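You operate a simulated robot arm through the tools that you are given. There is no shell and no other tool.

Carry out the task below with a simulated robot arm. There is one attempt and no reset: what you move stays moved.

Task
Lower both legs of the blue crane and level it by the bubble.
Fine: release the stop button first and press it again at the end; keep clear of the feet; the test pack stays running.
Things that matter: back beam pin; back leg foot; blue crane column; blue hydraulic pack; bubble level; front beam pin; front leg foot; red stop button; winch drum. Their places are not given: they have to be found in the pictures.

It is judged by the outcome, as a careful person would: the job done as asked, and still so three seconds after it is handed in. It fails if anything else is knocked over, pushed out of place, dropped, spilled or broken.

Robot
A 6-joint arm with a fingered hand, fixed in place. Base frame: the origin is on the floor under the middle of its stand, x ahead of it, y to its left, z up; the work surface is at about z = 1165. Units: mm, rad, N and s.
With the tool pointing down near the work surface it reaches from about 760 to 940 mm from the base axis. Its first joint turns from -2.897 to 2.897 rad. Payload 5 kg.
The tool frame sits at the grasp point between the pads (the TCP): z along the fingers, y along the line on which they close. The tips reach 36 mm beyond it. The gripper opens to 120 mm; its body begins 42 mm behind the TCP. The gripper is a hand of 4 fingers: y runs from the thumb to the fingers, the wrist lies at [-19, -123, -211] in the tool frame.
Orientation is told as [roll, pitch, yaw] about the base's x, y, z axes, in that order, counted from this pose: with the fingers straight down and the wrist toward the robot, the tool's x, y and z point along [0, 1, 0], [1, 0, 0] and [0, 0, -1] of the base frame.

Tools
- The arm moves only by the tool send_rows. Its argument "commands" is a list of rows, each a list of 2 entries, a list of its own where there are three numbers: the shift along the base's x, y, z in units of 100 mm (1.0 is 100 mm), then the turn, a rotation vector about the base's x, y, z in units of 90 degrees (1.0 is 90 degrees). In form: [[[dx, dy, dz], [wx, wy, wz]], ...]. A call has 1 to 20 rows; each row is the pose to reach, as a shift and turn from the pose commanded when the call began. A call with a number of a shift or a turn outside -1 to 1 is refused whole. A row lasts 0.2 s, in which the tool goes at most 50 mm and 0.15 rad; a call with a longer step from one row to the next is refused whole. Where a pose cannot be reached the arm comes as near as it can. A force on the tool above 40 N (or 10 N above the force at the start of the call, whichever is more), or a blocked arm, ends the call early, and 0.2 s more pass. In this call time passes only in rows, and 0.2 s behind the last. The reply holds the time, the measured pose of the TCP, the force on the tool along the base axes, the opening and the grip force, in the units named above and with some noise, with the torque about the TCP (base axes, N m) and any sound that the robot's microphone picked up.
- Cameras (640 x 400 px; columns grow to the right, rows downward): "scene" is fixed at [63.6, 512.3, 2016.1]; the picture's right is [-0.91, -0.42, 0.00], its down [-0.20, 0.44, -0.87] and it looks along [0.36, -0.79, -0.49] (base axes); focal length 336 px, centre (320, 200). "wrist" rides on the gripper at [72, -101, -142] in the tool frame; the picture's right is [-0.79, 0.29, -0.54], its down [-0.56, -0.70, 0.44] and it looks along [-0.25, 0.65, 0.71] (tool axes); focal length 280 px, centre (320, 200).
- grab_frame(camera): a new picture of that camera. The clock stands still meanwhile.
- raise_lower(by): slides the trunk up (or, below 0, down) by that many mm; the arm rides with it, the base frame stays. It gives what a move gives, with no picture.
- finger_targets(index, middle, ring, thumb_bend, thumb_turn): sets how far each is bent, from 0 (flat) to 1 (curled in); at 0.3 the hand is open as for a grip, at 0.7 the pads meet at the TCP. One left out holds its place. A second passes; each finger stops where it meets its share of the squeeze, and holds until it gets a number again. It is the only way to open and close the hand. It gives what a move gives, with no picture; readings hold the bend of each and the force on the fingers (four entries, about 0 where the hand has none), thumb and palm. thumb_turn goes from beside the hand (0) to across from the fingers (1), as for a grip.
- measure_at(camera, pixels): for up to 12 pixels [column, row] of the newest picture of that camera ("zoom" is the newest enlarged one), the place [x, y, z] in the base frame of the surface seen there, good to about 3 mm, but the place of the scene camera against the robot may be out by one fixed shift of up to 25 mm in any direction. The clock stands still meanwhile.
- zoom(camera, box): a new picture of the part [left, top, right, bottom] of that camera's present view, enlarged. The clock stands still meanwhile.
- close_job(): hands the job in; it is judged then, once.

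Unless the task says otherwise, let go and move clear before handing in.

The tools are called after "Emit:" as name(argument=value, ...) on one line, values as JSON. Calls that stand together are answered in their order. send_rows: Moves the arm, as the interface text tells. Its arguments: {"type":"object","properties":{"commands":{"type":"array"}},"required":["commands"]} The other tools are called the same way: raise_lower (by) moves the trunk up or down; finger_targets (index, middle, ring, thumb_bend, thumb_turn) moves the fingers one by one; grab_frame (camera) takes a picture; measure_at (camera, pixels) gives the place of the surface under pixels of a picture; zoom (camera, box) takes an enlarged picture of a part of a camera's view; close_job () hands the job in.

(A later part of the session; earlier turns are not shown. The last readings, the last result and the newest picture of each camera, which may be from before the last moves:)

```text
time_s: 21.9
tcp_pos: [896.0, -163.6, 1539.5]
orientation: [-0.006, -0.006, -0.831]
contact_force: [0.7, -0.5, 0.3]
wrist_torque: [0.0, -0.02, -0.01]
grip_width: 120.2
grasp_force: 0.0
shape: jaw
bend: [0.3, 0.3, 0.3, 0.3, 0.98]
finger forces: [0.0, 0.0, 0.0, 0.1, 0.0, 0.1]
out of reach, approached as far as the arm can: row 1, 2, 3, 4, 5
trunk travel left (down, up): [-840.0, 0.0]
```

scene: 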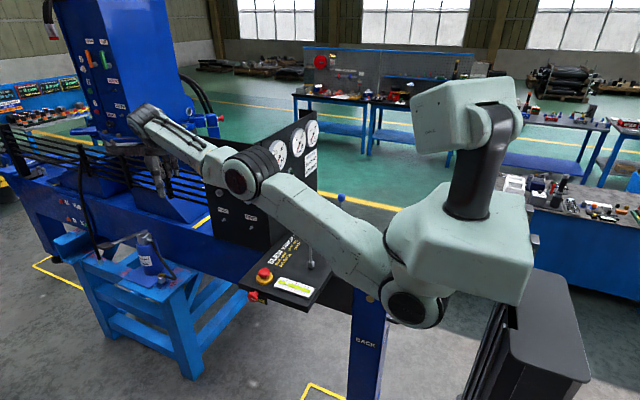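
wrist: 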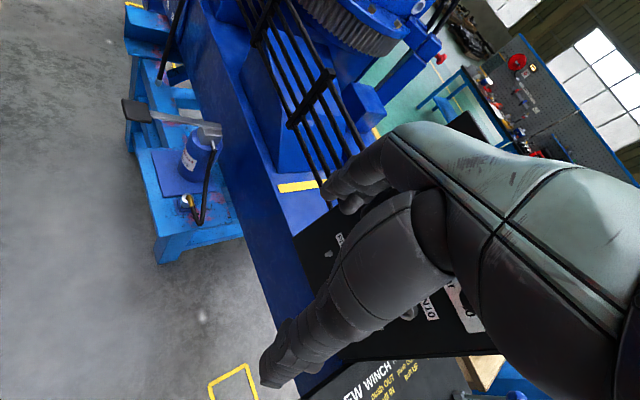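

The elbow is pinned at its straight limit on the wrong side (it flexes like a human elbow, forearm upward). I'll swing the arm up and outward past straight so that it flexes properly, then come back in; there's only free air above.

Emit:
send_rows(commands=[[[0.1, 0.0, 0.25], [0, 0, 0]], [[0.2, 0.0, 0.5], [0, 0, 0]], [[0.3, 0.0, 0.75], [0, 0, 0]], [[0.3, 0.0, 1.0], [0, 0, 0]]])

Emit:
send_rows(commands=[[[0.0, 0.0, 0.25], [0, 0, 0]], [[0.0, 0.0, 0.5], [0, 0, 0]], [[0.0, 0.0, 0.75], [0, 0, 0]], [[0.0, 0.0, 1.0], [0, 0, 0]]])

Emit:
send_rows(commands=[[[0.0, 0.0, 0.25], [0, 0, 0]], [[0.0, 0.0, 0.5], [0, 0, 0]], [[0.0, 0.0, 0.75], [0, 0, 0]], [[0.0, 0.0, 1.0], [0, 0, 0]]])

Emit:
send_rows(commands=[[[0.0, 0.0, 0.25], [0, 0, 0]], [[0.0, 0.0, 0.5], [0, 0, 0]], [[0.0, 0.0, 0.75], [0, 0, 0]], [[0.0, 0.0, 1.0], [0, 0, 0]]])

```text
time_s: 22.9
tcp_pos: [875.7, -148.7, 1613.5]
orientation: [-0.002, -0.011, -0.83]
contact_force: [-0.6, 0.2, 0.0]
wrist_torque: [-0.02, 0.03, 0.01]
grip_width: 119.7
grasp_force: 0.0
shape: jaw
bend: [0.3, 0.3, 0.3, 0.3, 0.98]
finger forces: [0.1, 0.1, 0.0, 0.1, 0.0, 0.1]
out of reach, approached as far as the arm can: row 1, 2, 3, 4
trunk travel left (down, up): [-840.0, 0.0]
```

```text
time_s: 23.9
tcp_pos: [846.5, -142.3, 1689.9]
orientation: [-0.006, -0.008, -0.831]
contact_force: [0.5, -0.4, -1.2]
wrist_torque: [0.0, 0.03, 0.01]
grip_width: 119.9
grasp_force: 0.1
shape: jaw
bend: [0.3, 0.3, 0.3, 0.3, 0.98]
finger forces: [0.0, 0.0, 0.0, 0.0, 0.1, 0.0]
out of reach, approached as far as the arm can: row 1, 2, 3, 4
trunk travel left (down, up): [-840.0, 0.0]
```

```text
time_s: 24.9
tcp_pos: [803.9, -132.2, 1760.3]
orientation: [-0.004, -0.01, -0.829]
contact_force: [0.2, 0.3, 0.5]
wrist_torque: [0.03, 0.0, -0.04]
grip_width: 120.0
grasp_force: 0.0
shape: jaw
bend: [0.3, 0.3, 0.3, 0.3, 0.98]
finger forces: [0.0, 0.0, 0.1, 0.0, 0.0, 0.0]
out of reach, approached as far as the arm can: row 1, 2, 3, 4
trunk travel left (down, up): [-840.0, 0.0]
```

```text
time_s: 25.9
tcp_pos: [777.0, -124.9, 1802.9]
orientation: [-0.007, -0.007, -0.828]
contact_force: [0.1, 0.2, -0.2]
wrist_torque: [0.01, 0.05, 0.03]
grip_width: 120.0
grasp_force: 0.1
shape: jaw
bend: [0.3, 0.3, 0.3, 0.3, 0.98]
finger forces: [0.0, 0.0, 0.1, 0.1, 0.1, 0.0]
out of reach, approached as far as the arm can: row 1, 2, 3, 4
trunk travel left (down, up): [-840.0, 0.0]
```

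It's following the outer arc up. Now at (777,-125,1803) I'll command inward to see if the elbow flexes the right way.

Emit:
send_rows(commands=[[[-0.25, 0.1, 0.0], [0, 0, 0]], [[-0.5, 0.2, 0.0], [0, 0, 0]], [[-0.75, 0.3, 0.0], [0, 0, 0]], [[-1.0, 0.3, 0.0], [0, 0, 0]]])

Emit:
send_rows(commands=[[[-0.25, 0.0, 0.0], [0, 0, 0]], [[-0.5, 0.0, 0.0], [0, 0, 0]], [[-0.75, 0.0, 0.0], [0, 0, 0]], [[-1.0, 0.0, 0.0], [0, 0, 0]]])

```text
time_s: 26.9
tcp_pos: [736.4, -99.4, 1843.0]
orientation: [-0.007, -0.006, -0.831]
contact_force: [-0.7, -0.3, -0.4]
wrist_torque: [-0.01, 0.02, -0.01]
grip_width: 119.8
grasp_force: 0.1
shape: jaw
bend: [0.3, 0.3, 0.3, 0.3, 0.98]
finger forces: [0.1, 0.1, 0.1, 0.0, 0.0, 0.1]
out of reach, approached as far as the arm can: row 1, 2, 3, 4
trunk travel left (down, up): [-840.0, 0.0]
```

```text
time_s: 27.9
tcp_pos: [718.0, -102.7, 1866.3]
orientation: [-0.005, -0.008, -0.83]
contact_force: [0.7, 0.0, 0.3]
wrist_torque: [0.0, -0.03, -0.01]
grip_width: 120.1
grasp_force: 0.0
shape: jaw
bend: [0.3, 0.3, 0.3, 0.3, 0.98]
finger forces: [0.1, 0.0, 0.0, 0.1, 0.0, 0.0]
out of reach, approached as far as the arm can: row 1, 2, 3, 4
trunk travel left (down, up): [-840.0, 0.0]
```

Still riding the outer arc. I'll look at the arm in the scene picture to see the elbow's bend.

Emit:
grab_frame(camera="scene")

Emit:
zoom(camera="scene", box=[120, 40, 620, 400])

```text
taken
```

scene: 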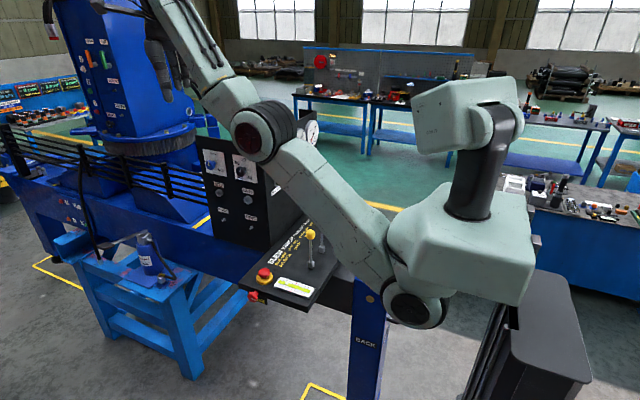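

```text
1.11 times, centred on (370, 220) of scene
```

zoom: 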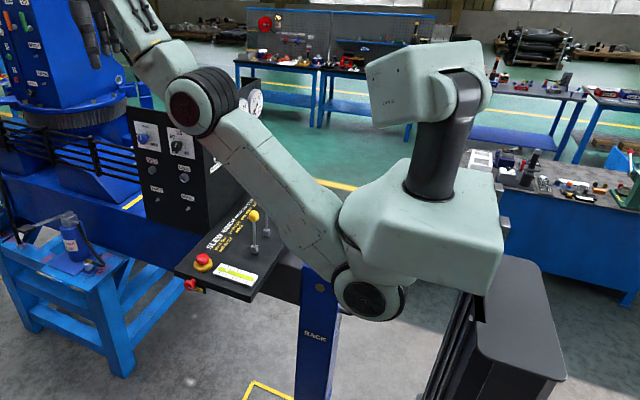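

The elbow is now bent on the correct (elbow-down) side, but with fingers straight down the wrist hits its bend limit. I'll tilt the fingers forward by 45° while moving out and down, which relaxes the wrist.

Emit:
send_rows(commands=[[[0.15, 0.05, -0.1], [0, -0.07, 0]], [[0.3, 0.1, -0.2], [0, -0.14, 0]], [[0.45, 0.15, -0.3], [0, -0.21, 0]], [[0.6, 0.2, -0.4], [0, -0.28, 0]], [[0.75, 0.2, -0.55], [0, -0.35, 0]], [[0.9, 0.2, -0.7], [0, -0.42, 0]], [[1.0, 0.2, -0.85], [0, -0.5, 0]], [[1.0, 0.2, -1.0], [0, -0.5, 0]]])

```text
time_s: 29.7
tcp_pos: [818.4, -81.6, 1767.0]
orientation: [0.633, -0.506, -1.004]
contact_force: [-0.9, 1.0, -0.3]
wrist_torque: [0.0, -0.01, 0.0]
grip_width: 120.1
grasp_force: 0.0
shape: jaw
bend: [0.3, 0.3, 0.3, 0.3, 0.98]
finger forces: [0.0, 0.0, 0.0, 0.0, 0.1, 0.1]
out of reach, approached as far as the arm can: row 1, 2
trunk travel left (down, up): [-840.0, 0.0]
```

The arm is now properly inside its reach (commands are met). I'll descend diagonally toward the area above the stop button, keeping the tilt.

Emit:
send_rows(commands=[[[-0.12, -0.1, -0.25], [0, 0, 0]], [[-0.24, -0.2, -0.5], [0, 0, 0]], [[-0.36, -0.3, -0.75], [0, 0, 0]], [[-0.48, -0.4, -1.0], [0, 0, 0]]])

Emit:
send_rows(commands=[[[-0.12, -0.1, -0.25], [0, 0, 0]], [[-0.24, -0.2, -0.5], [0, 0, 0]], [[-0.36, -0.3, -0.75], [0, 0, 0]], [[-0.48, -0.4, -1.0], [0, 0, 0]]])

Emit:
grab_frame(camera="scene")

Emit:
grab_frame(camera="wrist")

```text
time_s: 30.7
tcp_pos: [770.6, -123.8, 1666.8]
orientation: [0.635, -0.505, -1.003]
contact_force: [-0.3, 0.0, -0.3]
wrist_torque: [0.01, -0.02, 0.03]
grip_width: 120.1
grasp_force: 0.1
shape: jaw
bend: [0.3, 0.3, 0.3, 0.3, 0.98]
finger forces: [0.1, 0.0, 0.1, 0.1, 0.0, 0.1]
trunk travel left (down, up): [-840.0, 0.0]
```

```text
time_s: 31.7
tcp_pos: [721.2, -163.9, 1567.6]
orientation: [0.635, -0.505, -1.002]
contact_force: [0.3, -0.7, 0.1]
wrist_torque: [0.02, -0.01, 0.03]
grip_width: 120.2
grasp_force: 0.2
shape: jaw
bend: [0.3, 0.3, 0.3, 0.3, 0.98]
finger forces: [0.1, 0.0, 0.0, 0.1, 0.0, 0.0]
trunk travel left (down, up): [-840.0, 0.0]
```

```text
taken
```

scene: 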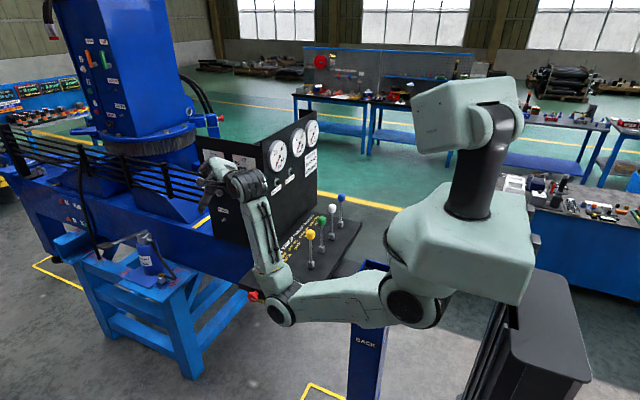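

```text
taken
```

wrist: 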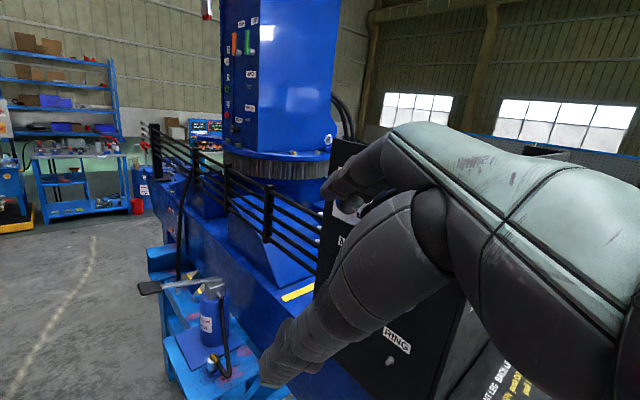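

The arm now folds naturally (elbow low at about (440,-79,1287), clear of the panel). I continue toward the point above the button.

Emit:
send_rows(commands=[[[-0.1, -0.08, -0.2], [0, 0, 0]], [[-0.2, -0.16, -0.4], [0, 0, 0]], [[-0.3, -0.24, -0.6], [0, 0, 0]], [[-0.4, -0.33, -0.8], [0, 0, 0]]])

Emit:
send_rows(commands=[[[-0.1, -0.08, -0.2], [0, 0, 0]], [[-0.2, -0.16, -0.4], [0, 0, 0]], [[-0.3, -0.24, -0.6], [0, 0, 0]], [[-0.41, -0.33, -0.87], [0, 0, 0]]])

Emit:
grab_frame(camera="scene")

Emit:
grab_frame(camera="wrist")

```text
time_s: 32.7
tcp_pos: [680.8, -196.4, 1487.6]
orientation: [0.636, -0.504, -1.004]
contact_force: [0.1, 0.3, 0.5]
wrist_torque: [-0.02, 0.0, 0.03]
grip_width: 119.8
grasp_force: 0.0
shape: jaw
bend: [0.3, 0.3, 0.3, 0.3, 0.98]
finger forces: [0.1, 0.0, 0.0, 0.1, 0.0, 0.0]
trunk travel left (down, up): [-840.0, 0.0]
```

```text
time_s: 33.7
tcp_pos: [640.4, -228.4, 1400.3]
orientation: [0.636, -0.505, -1.004]
contact_force: [-0.4, 0.6, -0.5]
wrist_torque: [-0.02, 0.0, 0.0]
grip_width: 120.1
grasp_force: 0.0
shape: jaw
bend: [0.3, 0.3, 0.3, 0.3, 0.98]
finger forces: [0.0, 0.1, 0.1, 0.0, 0.0, 0.1]
trunk travel left (down, up): [-840.0, 0.0]
```

```text
taken
```

scene: 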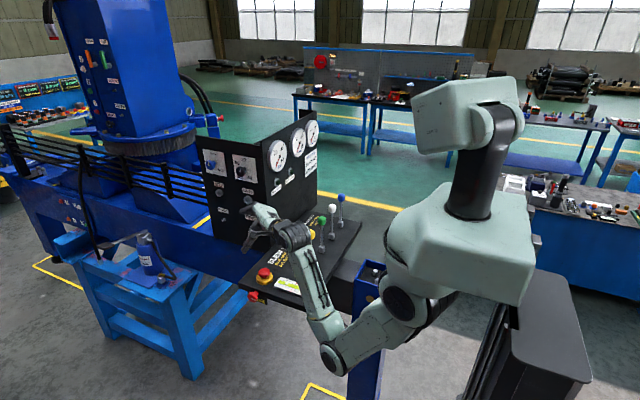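

```text
taken
```

wrist: 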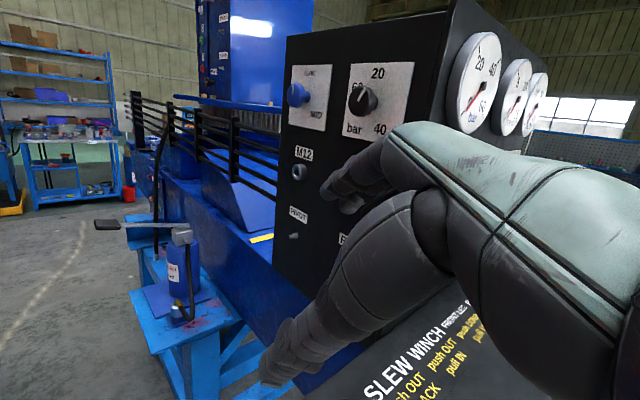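

The hand is at (640,-228,1400) with clear tracking. Next I move over the button at z≈1280 while reducing the tilt to 30° with the closing line horizontal.

Emit:
send_rows(commands=[[[-0.05, -0.06, -0.2], [0.043, 0.049, 0.012]], [[-0.1, -0.12, -0.4], [0.086, 0.098, 0.024]], [[-0.15, -0.18, -0.6], [0.129, 0.147, 0.036]], [[-0.2, -0.24, -0.8], [0.172, 0.196, 0.048]], [[-0.25, -0.28, -1.0], [0.213, 0.244, 0.06]]])

Emit:
grab_frame(camera="scene")

Emit:
zoom(camera="scene", box=[220, 200, 360, 310])

Emit:
grab_frame(camera="wrist")

```text
time_s: 34.9
tcp_pos: [614.8, -256.7, 1299.2]
orientation: [0.517, -0.006, -0.878]
contact_force: [0.2, -0.9, -0.3]
wrist_torque: [0.0, -0.02, 0.02]
grip_width: 120.3
grasp_force: 0.1
shape: jaw
bend: [0.3, 0.3, 0.3, 0.3, 0.98]
finger forces: [0.0, 0.0, 0.0, 0.1, 0.0, 0.1]
trunk travel left (down, up): [-840.0, 0.0]
```

```text
taken
```

scene: 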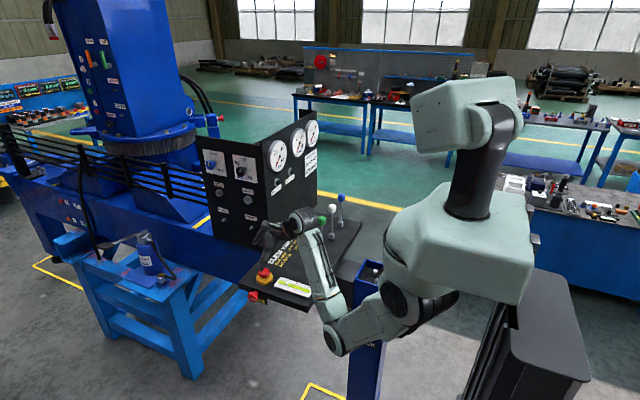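

```text
3.64 times, centred on (290, 255) of scene
```

zoom: 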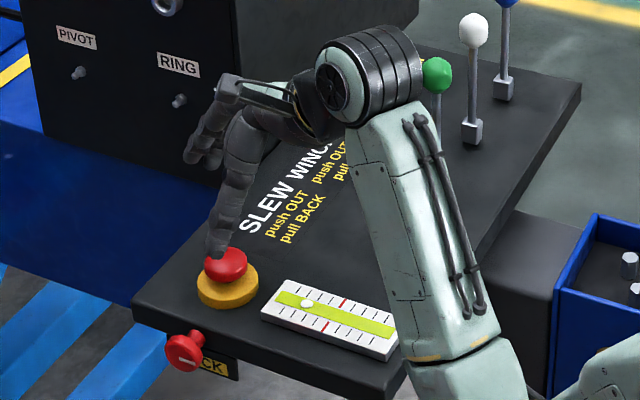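

```text
taken
```

wrist: 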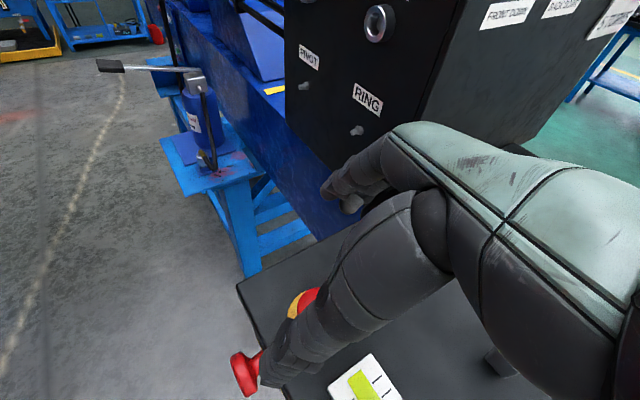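

The hand sits above the button (thumb tip seen at scene 263,270, matching my model). I'll reduce the tilt to about 10°, turn yaw to −40°, lower a bit, and narrow the opening to about 80 mm before descending on the cap.

Emit:
send_rows(commands=[[[0, 0, -0.1], [-0.05, 0.05, 0.037]], [[0, 0, -0.2], [-0.1, 0.1, 0.075]], [[0.0, 0.0, -0.3], [-0.154, 0.154, 0.113]], [[0.0, 0.0, -0.37], [-0.154, 0.154, 0.113]]])

Emit:
finger_targets(index=0.43, middle=0.43, ring=0.43, thumb_bend=0.43)

Emit:
grab_frame(camera="scene")

Emit:
zoom(camera="scene", box=[230, 220, 330, 310])

```text
time_s: 35.9
tcp_pos: [616.3, -257.5, 1264.0]
orientation: [0.175, -0.009, -0.694]
contact_force: [0.8, -0.1, -0.1]
wrist_torque: [0.0, 0.03, 0.0]
grip_width: 120.0
grasp_force: 0.0
shape: jaw
bend: [0.3, 0.3, 0.3, 0.3, 0.98]
finger forces: [0.1, 0.0, 0.1, 0.0, 0.0, 0.0]
trunk travel left (down, up): [-840.0, 0.0]
```

```text
time_s: 36.9
tcp_pos: [616.0, -255.6, 1263.4]
orientation: [0.179, -0.009, -0.694]
contact_force: [-0.3, 0.4, 0.1]
wrist_torque: [-0.01, 0.01, 0.0]
grip_width: 85.8
grasp_force: 0.3
shape: fingers
bend: [0.43, 0.43, 0.43, 0.43, 0.98]
finger forces: [0.1, 0.1, 0.0, 0.0, 0.0, 0.0]
trunk travel left (down, up): [-840.0, 0.0]
```

```text
taken
```

scene: 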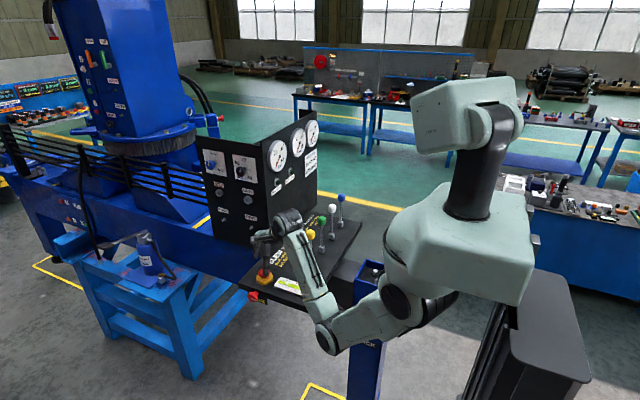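

```text
4.44 times, centred on (280, 265) of scene
```

zoom: 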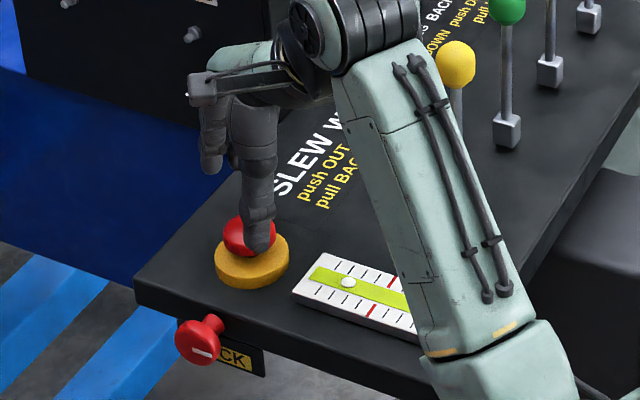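

The thumb hangs just beside the cap and the fingers on the far side; nothing is touched. I'll descend about 33 mm so the fingertips reach beside the cap.

Emit:
send_rows(commands=[[[0, 0, -0.1], [0, 0, 0]], [[0, 0, -0.2], [0, 0, 0]], [[0.0, 0.0, -0.28], [0, 0, 0]], [[0.0, 0.0, -0.34], [0, 0, 0]]])

Emit:
grab_frame(camera="scene")

Emit:
zoom(camera="scene", box=[235, 240, 305, 300])

Emit:
grab_frame(camera="wrist")

```text
time_s: 37.9
tcp_pos: [615.4, -256.6, 1228.9]
orientation: [0.178, -0.009, -0.696]
contact_force: [0.0, 0.0, 0.3]
wrist_torque: [0.01, -0.03, 0.01]
grip_width: 85.9
grasp_force: 0.1
shape: fingers
bend: [0.43, 0.43, 0.43, 0.43, 0.98]
finger forces: [0.0, 0.1, 0.0, 0.0, 0.1, 0.0]
trunk travel left (down, up): [-840.0, 0.0]
```

```text
taken
```

scene: 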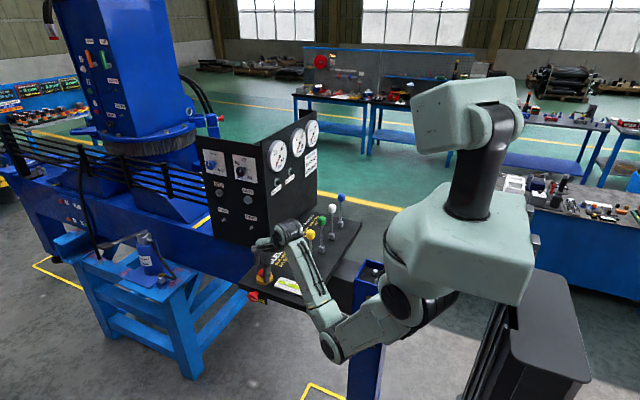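

```text
6.67 times, centred on (270, 270) of scene
```

zoom: 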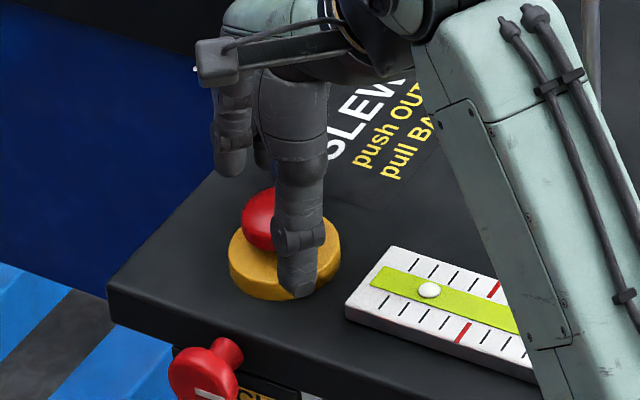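

```text
taken
```

wrist: 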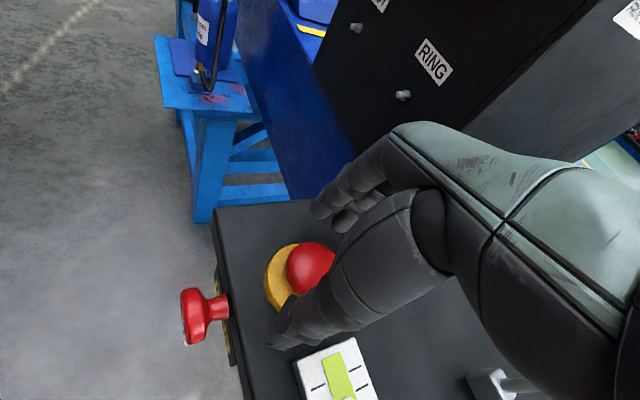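

The cap at wrist (310,268) is nicely between thumb tip (285,330) and fingers (340,210), no contact force. I'll close the fingers on it.

Emit:
finger_targets(index=0.6, middle=0.6, ring=0.6, thumb_bend=0.6)

Emit:
grab_frame(camera="wrist")

Emit:
zoom(camera="wrist", box=[230, 180, 400, 350])

Emit:
zoom(camera="scene", box=[235, 240, 305, 300])

```text
time_s: 38.9
tcp_pos: [616.2, -257.2, 1228.8]
orientation: [0.178, -0.009, -0.695]
contact_force: [-0.9, 0.2, -0.3]
wrist_torque: [-0.01, 0.04, 0.01]
grip_width: 37.3
grasp_force: 0.6
shape: fingers
bend: [0.6, 0.6, 0.6, 0.58, 0.97]
finger forces: [0.0, 0.3, 0.0, 0.1, 1.1, 0.0]
trunk travel left (down, up): [-840.0, 0.0]
```

```text
taken
```

wrist: 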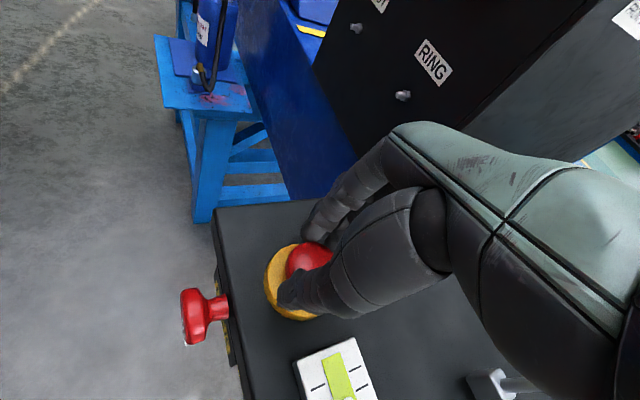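

```text
2.35 times, centred on (315, 265) of wrist
```

zoom: 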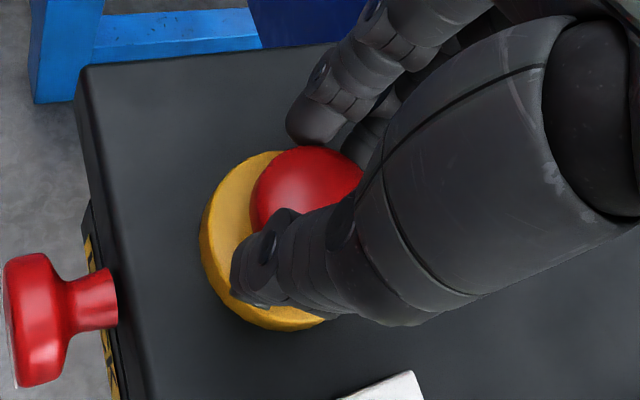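

```text
6.67 times, centred on (270, 270) of scene
```

zoom: 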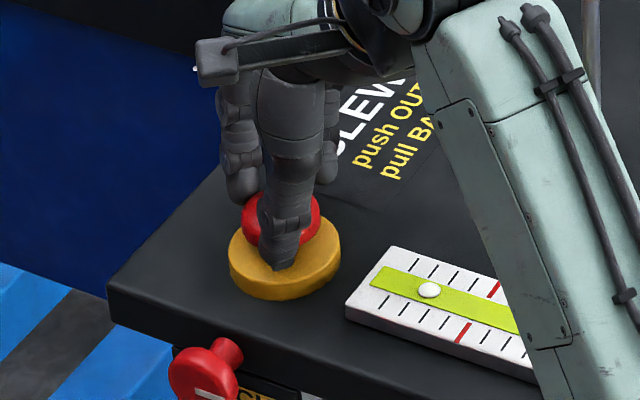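

Thumb now lightly touches the cap (1.1 N), fingers nearly there. I'll close a bit more.

Emit:
finger_targets(index=0.72, middle=0.72, ring=0.72, thumb_bend=0.68)

Emit:
grab_frame(camera="wrist")

Emit:
zoom(camera="wrist", box=[230, 180, 400, 350])

Emit:
zoom(camera="scene", box=[235, 240, 305, 300])

```text
time_s: 39.9
tcp_pos: [617.9, -257.7, 1228.6]
orientation: [0.178, -0.007, -0.693]
contact_force: [5.7, -5.0, 0.3]
wrist_torque: [-0.05, -0.13, 0.09]
grip_width: 30.9
grasp_force: 12.4
shape: fingers
bend: [0.63, 0.63, 0.72, 0.61, 0.97]
finger forces: [7.4, 8.1, 0.0, 0.0, 9.1, 0.1]
trunk travel left (down, up): [-840.0, 0.0]
```

```text
taken
```

wrist: 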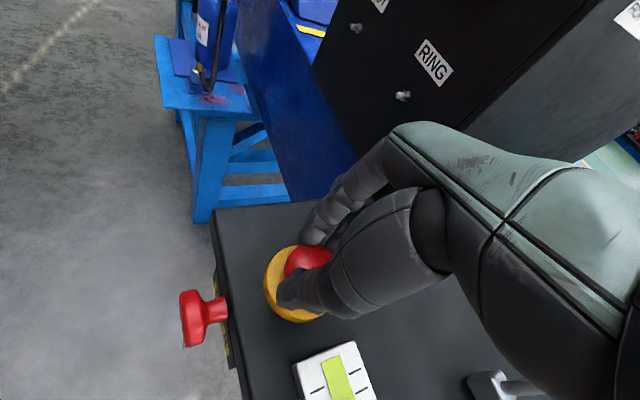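

```text
2.35 times, centred on (315, 265) of wrist
```

zoom: 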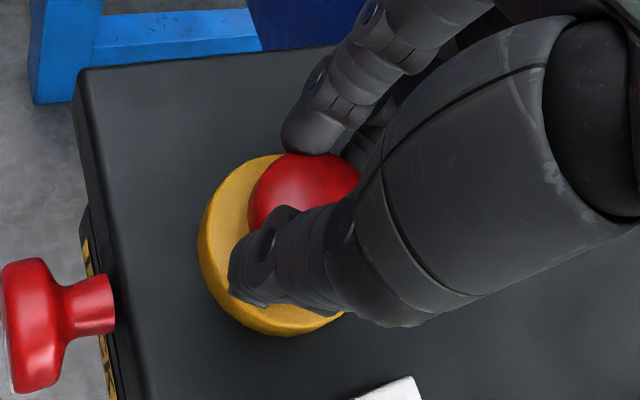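

```text
6.67 times, centred on (270, 270) of scene
```

zoom: 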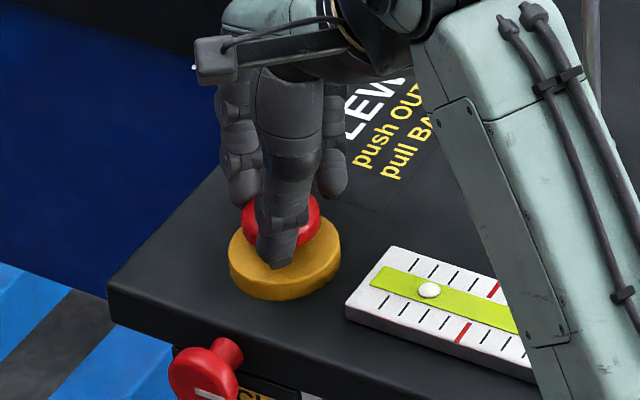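

Grip is firm on the cap (index 7, middle 8, thumb 9 N). I'll twist clockwise about the vertical, as is usual for releasing a mushroom stop.

Emit:
send_rows(commands=[[[0, 0, 0], [0, 0, -0.08]], [[0, 0, 0], [0, 0, -0.16]], [[0.0, 0.0, 0], [0, 0, -0.24]], [[0.0, 0.0, 0], [0, 0, -0.32]], [[0.0, 0.0, 0], [0, 0, -0.4]]])

Emit:
grab_frame(camera="wrist")

Emit:
zoom(camera="scene", box=[235, 240, 305, 300])

```text
time_s: 41.1
tcp_pos: [621.2, -256.5, 1228.7]
orientation: [0.176, -0.01, -1.326]
contact_force: [21.2, -2.4, 5.9]
wrist_torque: [-0.11, -0.65, 0.34]
grip_width: 21.6
grasp_force: 14.5
shape: fingers
bend: [0.66, 0.61, 0.72, 0.63, 0.97]
finger forces: [11.7, 10.8, 0.4, 0.0, 6.0, 0.0]
trunk travel left (down, up): [-840.0, 0.0]
```

```text
taken
```

wrist: 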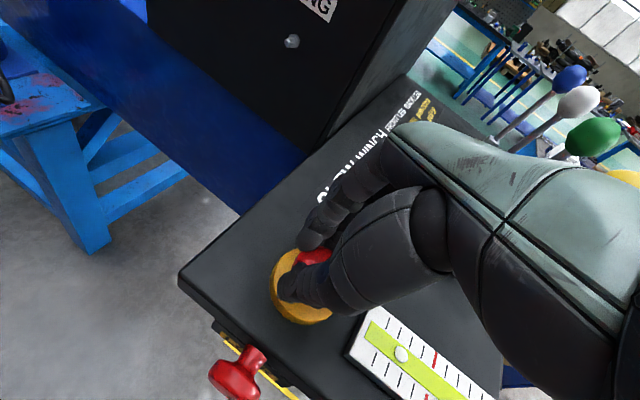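

```text
6.67 times, centred on (270, 270) of scene
```

zoom: 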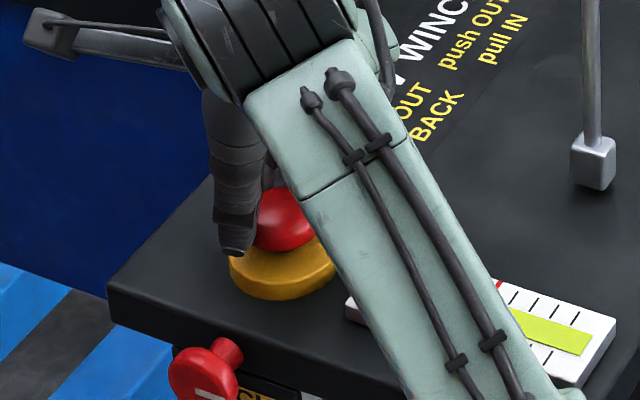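

The hand turned about 36° with ~21 N side force, so it slipped partly. I'll check whether the cap's height or look changed.

Emit:
grab_frame(camera="scene")

Emit:
measure_at(camera="scene", pixels=[[264, 272], [264, 270], [266, 274], [268, 272], [262, 280], [270, 281], [264, 276], [264, 278]])

Emit:
zoom(camera="scene", box=[245, 255, 285, 290])

Emit:
zoom(camera="scene", box=[255, 110, 325, 200])

```text
taken
```

scene: 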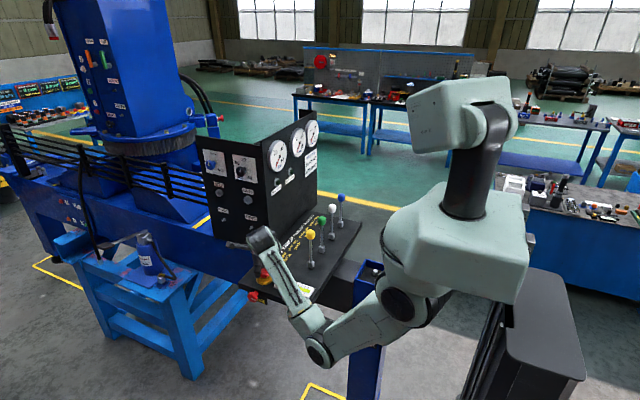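

```text
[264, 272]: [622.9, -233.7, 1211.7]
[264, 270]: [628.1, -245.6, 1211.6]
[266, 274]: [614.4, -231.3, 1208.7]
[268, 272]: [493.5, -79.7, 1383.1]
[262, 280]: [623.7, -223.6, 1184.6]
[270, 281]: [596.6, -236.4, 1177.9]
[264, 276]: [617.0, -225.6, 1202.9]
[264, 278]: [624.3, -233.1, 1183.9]
```

```text
11.43 times, centred on (265, 272) of scene
```

zoom: 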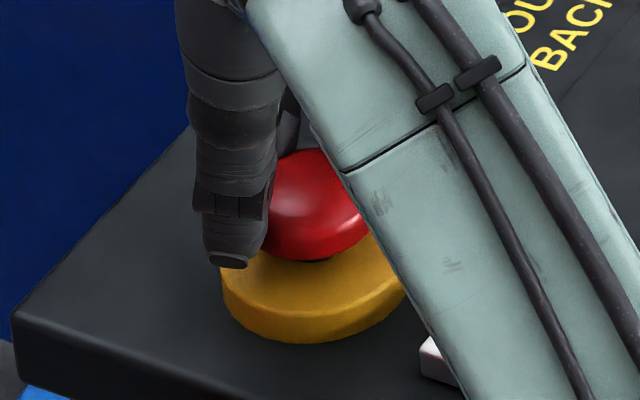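

```text
4.44 times, centred on (290, 155) of scene
```

zoom: 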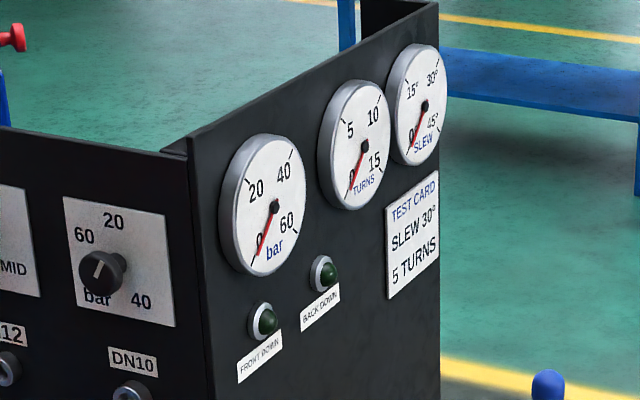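

No change yet: cap height is the same and the gauge is at 0, so twisting alone slipped or isn't enough. While still gripping I'll try a gentle upward pull.

Emit:
send_rows(commands=[[[0, 0, 0.03], [0, 0, 0]], [[0, 0, 0.06], [0, 0, 0]], [[0.0, 0.0, 0.09], [0, 0, 0]], [[0.0, 0.0, 0.12], [0, 0, 0]]])

Emit:
zoom(camera="scene", box=[245, 255, 285, 290])

Emit:
zoom(camera="scene", box=[255, 110, 325, 200])

```text
time_s: 42.1
tcp_pos: [612.9, -258.4, 1240.1]
orientation: [0.176, -0.008, -1.326]
contact_force: [-5.5, -4.2, 3.4]
wrist_torque: [-0.16, 0.18, -0.04]
grip_width: 7.6
grasp_force: 5.4
shape: fingers
bend: [0.71, 0.65, 0.72, 0.67, 0.98]
finger forces: [0.0, 7.1, 0.0, 0.0, 3.1, 0.0]
trunk travel left (down, up): [-840.0, 0.0]
```

```text
11.43 times, centred on (265, 272) of scene
```

zoom: 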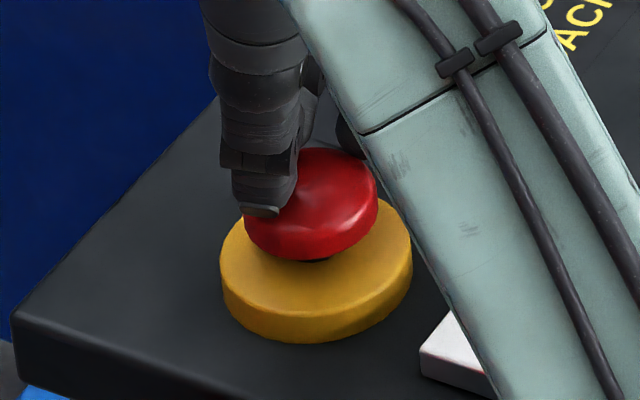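

```text
4.44 times, centred on (290, 155) of scene
```

zoom: 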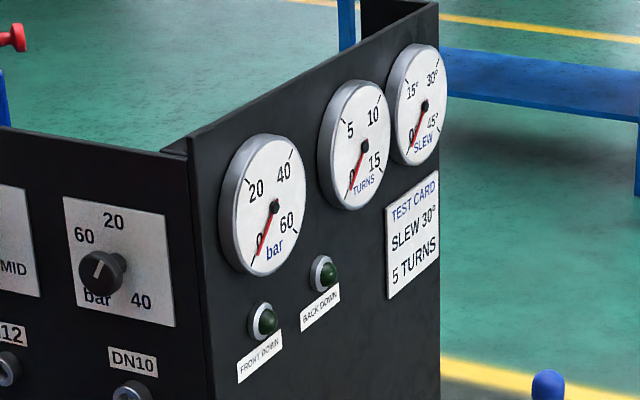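

The fingers slid up off the cap without moving it. I'll open, turn back to the original yaw, re-centre slightly toward the thumb side (cap centre ≈ (613,-255)), and grip lower.

Emit:
finger_targets(index=0.43, middle=0.43, ring=0.43, thumb_bend=0.43)

Emit:
grab_frame(camera="wrist")

Emit:
zoom(camera="wrist", box=[230, 180, 400, 350])

```text
time_s: 43.1
tcp_pos: [614.5, -255.3, 1241.3]
orientation: [0.179, -0.01, -1.321]
contact_force: [0.1, -0.2, 0.5]
wrist_torque: [0.0, 0.02, -0.02]
grip_width: 84.9
grasp_force: 0.0
shape: fingers
bend: [0.43, 0.43, 0.43, 0.43, 0.98]
finger forces: [0.0, 0.0, 0.0, 0.0, 0.0, 0.1]
trunk travel left (down, up): [-840.0, 0.0]
```

```text
taken
```

wrist: 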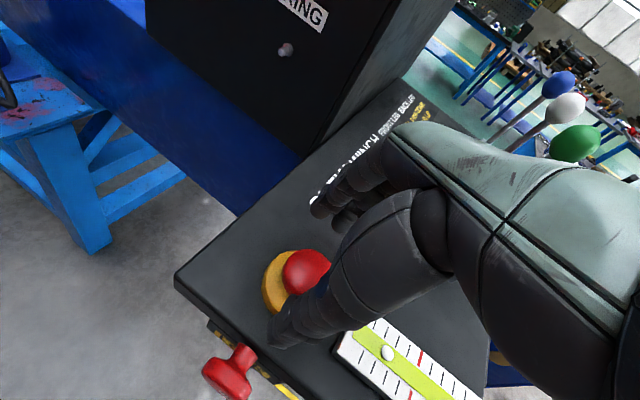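

```text
2.35 times, centred on (315, 265) of wrist
```

zoom: 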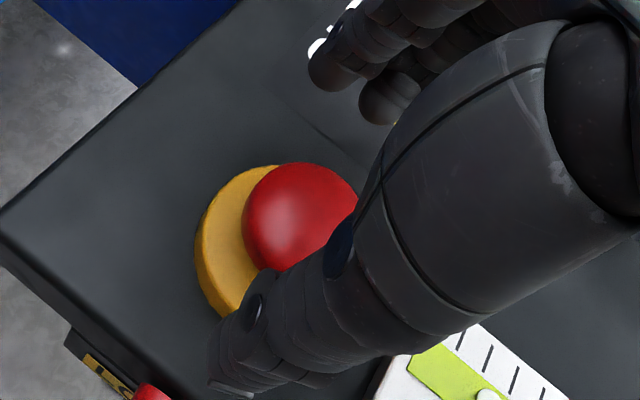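

Let me measure cap and base edges with this close wrist view.

Emit:
measure_at(camera="zoom", pixels=[[300, 217], [252, 220], [300, 170], [340, 190], [262, 260], [285, 190], [215, 250], [220, 200], [260, 172], [225, 295], [240, 230], [150, 250]])

```text
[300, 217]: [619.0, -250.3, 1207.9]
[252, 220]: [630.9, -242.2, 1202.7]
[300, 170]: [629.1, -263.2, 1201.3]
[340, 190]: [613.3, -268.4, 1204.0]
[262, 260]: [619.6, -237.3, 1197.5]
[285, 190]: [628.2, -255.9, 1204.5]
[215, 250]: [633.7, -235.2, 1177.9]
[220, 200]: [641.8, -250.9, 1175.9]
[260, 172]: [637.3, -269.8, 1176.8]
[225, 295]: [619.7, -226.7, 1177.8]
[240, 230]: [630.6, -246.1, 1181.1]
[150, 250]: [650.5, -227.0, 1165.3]
```

From this view the cap is ~40 mm across centred near (614.5,-253.5), top 1208; the base top is only ~1179, so I can grip lower. I'll turn back to yaw −40°, centre, and descend to TCP z≈1221.

Emit:
send_rows(commands=[[[-0.005, 0, 0.03], [0, 0, 0.08]], [[-0.01, 0, 0.03], [0, 0, 0.16]], [[-0.02, -0.01, 0.03], [0, 0, 0.24]], [[-0.026, -0.013, 0.03], [0, 0, 0.32]], [[-0.026, -0.013, 0.03], [0, 0, 0.4]], [[-0.026, -0.013, -0.05], [0, 0, 0.4]], [[-0.026, -0.013, -0.13], [0, 0, 0.4]], [[-0.026, -0.013, -0.2], [0, 0, 0.4]]])

Emit:
finger_targets(index=0.75, middle=0.75, ring=0.75, thumb_bend=0.75)

Emit:
grab_frame(camera="wrist")

Emit:
zoom(camera="scene", box=[245, 255, 285, 290])

```text
time_s: 44.9
tcp_pos: [612.3, -258.4, 1221.1]
orientation: [0.179, -0.008, -0.695]
contact_force: [-0.1, 0.6, -0.3]
wrist_torque: [-0.01, -0.02, 0.0]
grip_width: 84.7
grasp_force: 0.0
shape: fingers
bend: [0.43, 0.43, 0.43, 0.43, 0.98]
finger forces: [0.0, 0.0, 0.0, 0.0, 0.0, 0.1]
trunk travel left (down, up): [-840.0, 0.0]
```

```text
time_s: 45.9
tcp_pos: [612.3, -258.1, 1220.0]
orientation: [0.178, -0.007, -0.695]
contact_force: [-1.5, 0.0, -2.0]
wrist_torque: [-0.02, 0.07, 0.16]
grip_width: 36.6
grasp_force: 16.6
shape: fingers
bend: [0.6, 0.62, 0.75, 0.62, 0.97]
finger forces: [8.3, 8.1, 0.0, 0.0, 17.4, 0.0]
trunk travel left (down, up): [-840.0, 0.0]
```

```text
taken
```

wrist: 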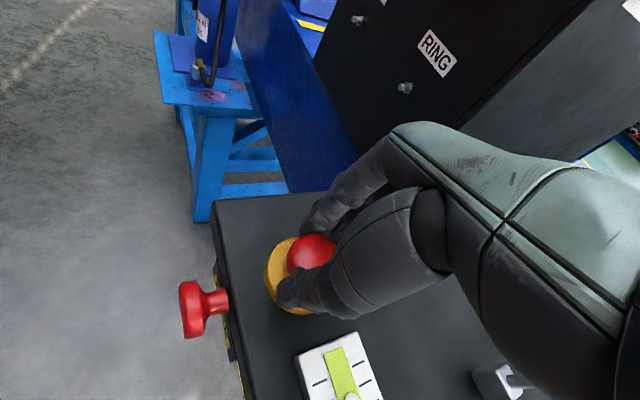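

```text
11.43 times, centred on (265, 272) of scene
```

zoom: 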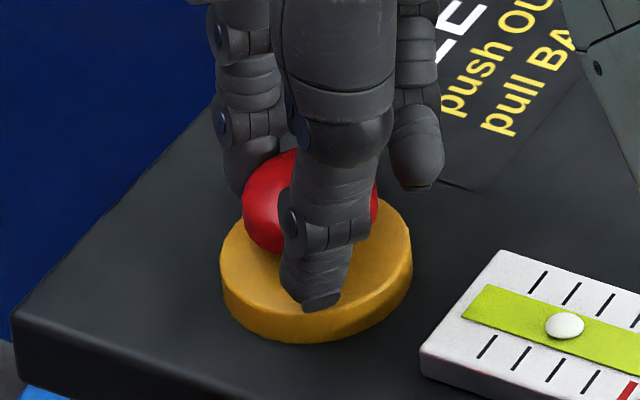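

Now the grip is balanced (8+8 vs 17 N, net force ≈0). I'll twist clockwise again.

Emit:
send_rows(commands=[[[0, 0, 0], [0, 0, -0.08]], [[0, 0, 0], [0, 0, -0.16]], [[0.0, 0.0, 0], [0, 0, -0.24]], [[0.0, 0.0, 0], [0, 0, -0.32]], [[0.0, 0.0, 0], [0, 0, -0.4]]])

Emit:
grab_frame(camera="wrist")

Emit:
zoom(camera="scene", box=[245, 255, 285, 290])

Emit:
zoom(camera="scene", box=[255, 110, 325, 200])

```text
time_s: 47.1
tcp_pos: [612.5, -256.3, 1220.7]
orientation: [0.177, -0.009, -1.323]
contact_force: [-4.2, 9.0, -2.6]
wrist_torque: [0.35, 0.03, 0.62]
grip_width: 38.6
grasp_force: 21.1
shape: fingers
bend: [0.61, 0.62, 0.75, 0.61, 1.0]
finger forces: [11.0, 7.4, 0.1, 0.0, 24.3, 0.0]
trunk travel left (down, up): [-840.0, 0.0]
```

```text
taken
```

wrist: 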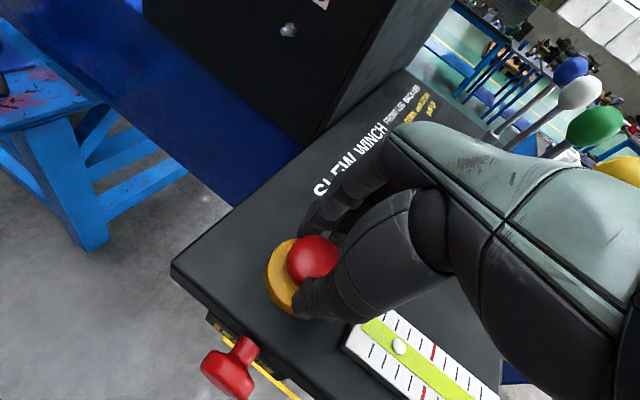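

```text
11.43 times, centred on (265, 272) of scene
```

zoom: 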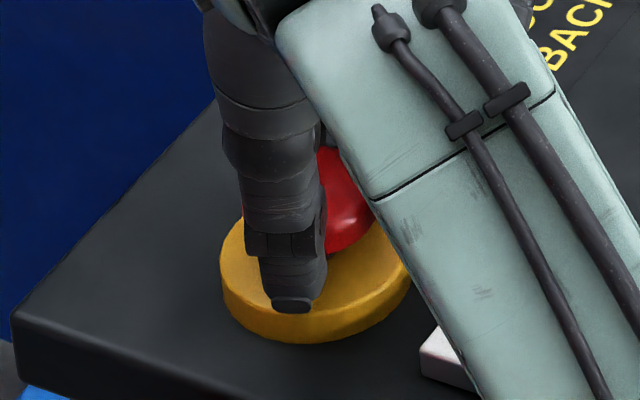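

```text
4.44 times, centred on (290, 155) of scene
```

zoom: 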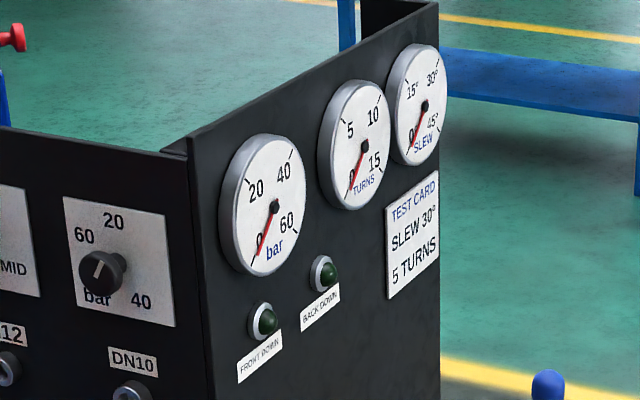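

The grip held with 0.6 N·m of twist. With this firmer hold I'll pull upward.

Emit:
send_rows(commands=[[[0, 0, 0.03], [0, 0, 0]], [[0, 0, 0.06], [0, 0, 0]], [[0.0, 0.0, 0.09], [0, 0, 0]], [[0.0, 0.0, 0.12], [0, 0, 0]]])

Emit:
grab_frame(camera="wrist")

Emit:
zoom(camera="scene", box=[245, 255, 285, 290])

```text
time_s: 48.1
tcp_pos: [611.7, -256.2, 1233.4]
orientation: [0.178, -0.01, -1.323]
contact_force: [-3.3, 6.2, 2.3]
wrist_torque: [0.34, 0.04, 0.55]
grip_width: 38.5
grasp_force: 21.2
shape: fingers
bend: [0.61, 0.62, 0.75, 0.61, 1.0]
finger forces: [11.6, 6.9, 0.1, 0.0, 23.1, 0.0]
trunk travel left (down, up): [-840.0, 0.0]
```

```text
taken
```

wrist: 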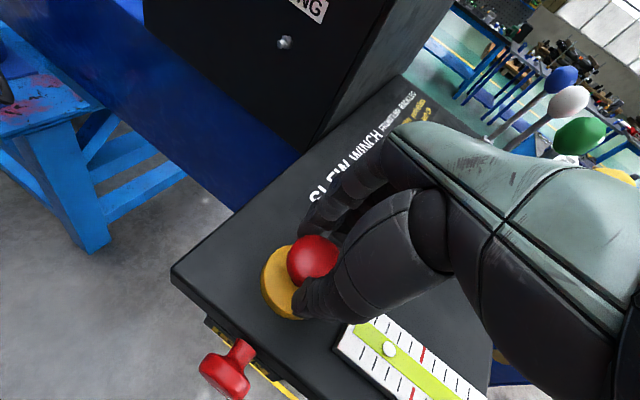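

```text
11.43 times, centred on (265, 272) of scene
```

zoom: 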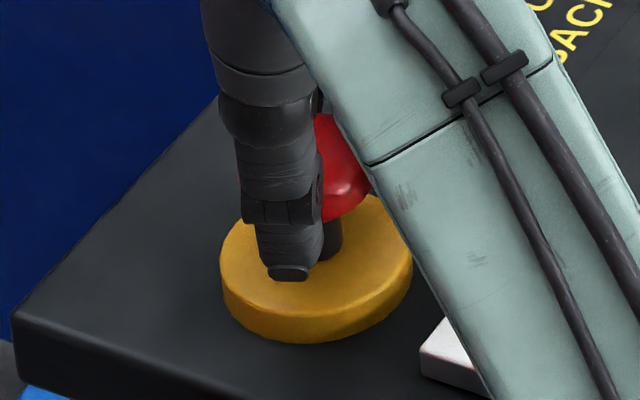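

The cap has come up with the hand — its stem is now visible at zoom (335,240). I'll open the fingers and see whether it stays up.

Emit:
finger_targets(index=0.42, middle=0.42, ring=0.42, thumb_bend=0.42)

Emit:
send_rows(commands=[[[0, 0, 0.15], [0, 0, 0]], [[0, 0, 0.3], [0, 0, 0]], [[0.0, 0.0, 0.45], [0, 0, 0.05]], [[0.0, 0.0, 0.6], [0, 0, 0.1]], [[0.0, 0.0, 0.75], [0, 0, 0.15]]])

Emit:
zoom(camera="scene", box=[235, 240, 305, 300])

Emit:
grab_frame(camera="wrist")

```text
time_s: 49.1
tcp_pos: [612.4, -257.4, 1233.4]
orientation: [0.177, -0.007, -1.322]
contact_force: [0.7, -0.4, -1.3]
wrist_torque: [0.02, 0.04, 0.0]
grip_width: 87.7
grasp_force: 0.1
shape: fingers
bend: [0.42, 0.42, 0.42, 0.42, 0.98]
finger forces: [0.1, 0.0, 0.0, 0.1, 0.0, 0.1]
trunk travel left (down, up): [-840.0, 0.0]
```

```text
time_s: 50.3
tcp_pos: [614.0, -257.3, 1308.3]
orientation: [0.177, -0.008, -1.086]
contact_force: [0.1, -0.5, 0.3]
wrist_torque: [0.01, -0.01, -0.01]
grip_width: 88.1
grasp_force: 0.1
shape: fingers
bend: [0.42, 0.42, 0.42, 0.42, 0.98]
finger forces: [0.1, 0.0, 0.0, 0.0, 0.0, 0.1]
trunk travel left (down, up): [-840.0, 0.0]
```

```text
6.67 times, centred on (270, 270) of scene
```

zoom: 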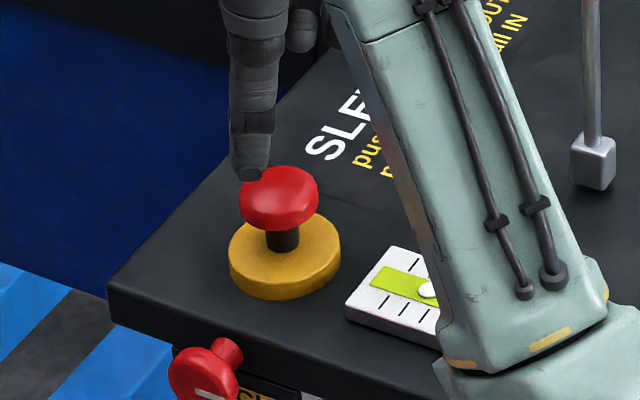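

```text
taken
```

wrist: 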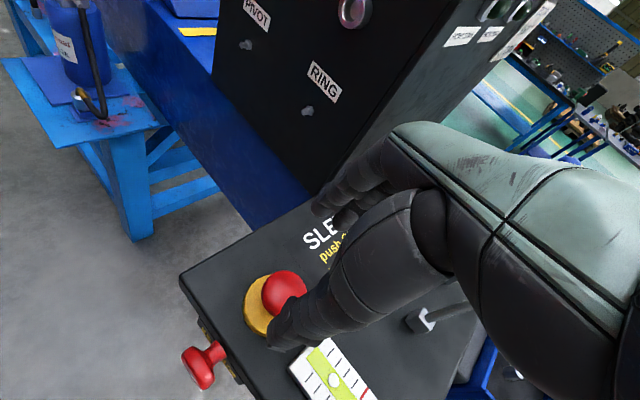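

The red cap stays up on its visible stem: the stop is released. Next I go for the leg levers: raise and tilt the hand outward, moving toward the levers at a safe height.

Emit:
send_rows(commands=[[[-0.04, -0.1, 0.12], [-0.067, -0.016, 0.037]], [[-0.08, -0.2, 0.24], [-0.134, -0.032, 0.0735]], [[-0.12, -0.3, 0.36], [-0.201, -0.048, 0.11]], [[-0.17, -0.4, 0.48], [-0.2685, -0.0635, 0.147]], [[-0.21, -0.5, 0.6], [-0.3356, -0.0794, 0.184]], [[-0.26, -0.6, 0.72], [-0.403, -0.095, 0.2205]], [[-0.3, -0.7, 0.84], [-0.47, -0.111, 0.257]], [[-0.34, -0.83, 0.92], [-0.537, -0.127, 0.294]]])

Emit:
grab_frame(camera="scene")

```text
time_s: 52.1
tcp_pos: [578.8, -341.1, 1401.2]
orientation: [-0.332, -0.736, -0.392]
contact_force: [0.2, -0.8, -0.2]
wrist_torque: [0.01, 0.0, 0.0]
grip_width: 87.7
grasp_force: 0.0
shape: fingers
bend: [0.42, 0.42, 0.42, 0.42, 0.98]
finger forces: [0.0, 0.1, 0.0, 0.1, 0.0, 0.1]
trunk travel left (down, up): [-840.0, 0.0]
```

```text
taken
```

scene: 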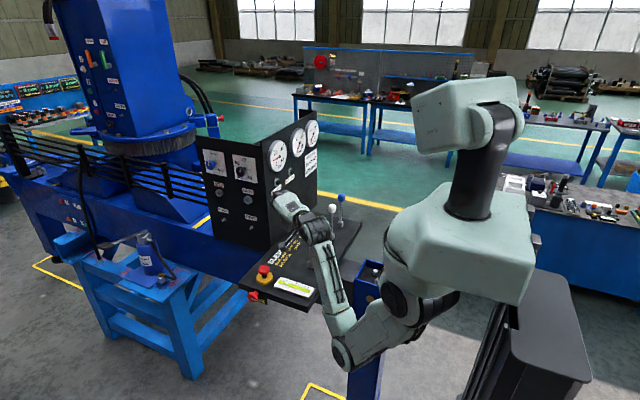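

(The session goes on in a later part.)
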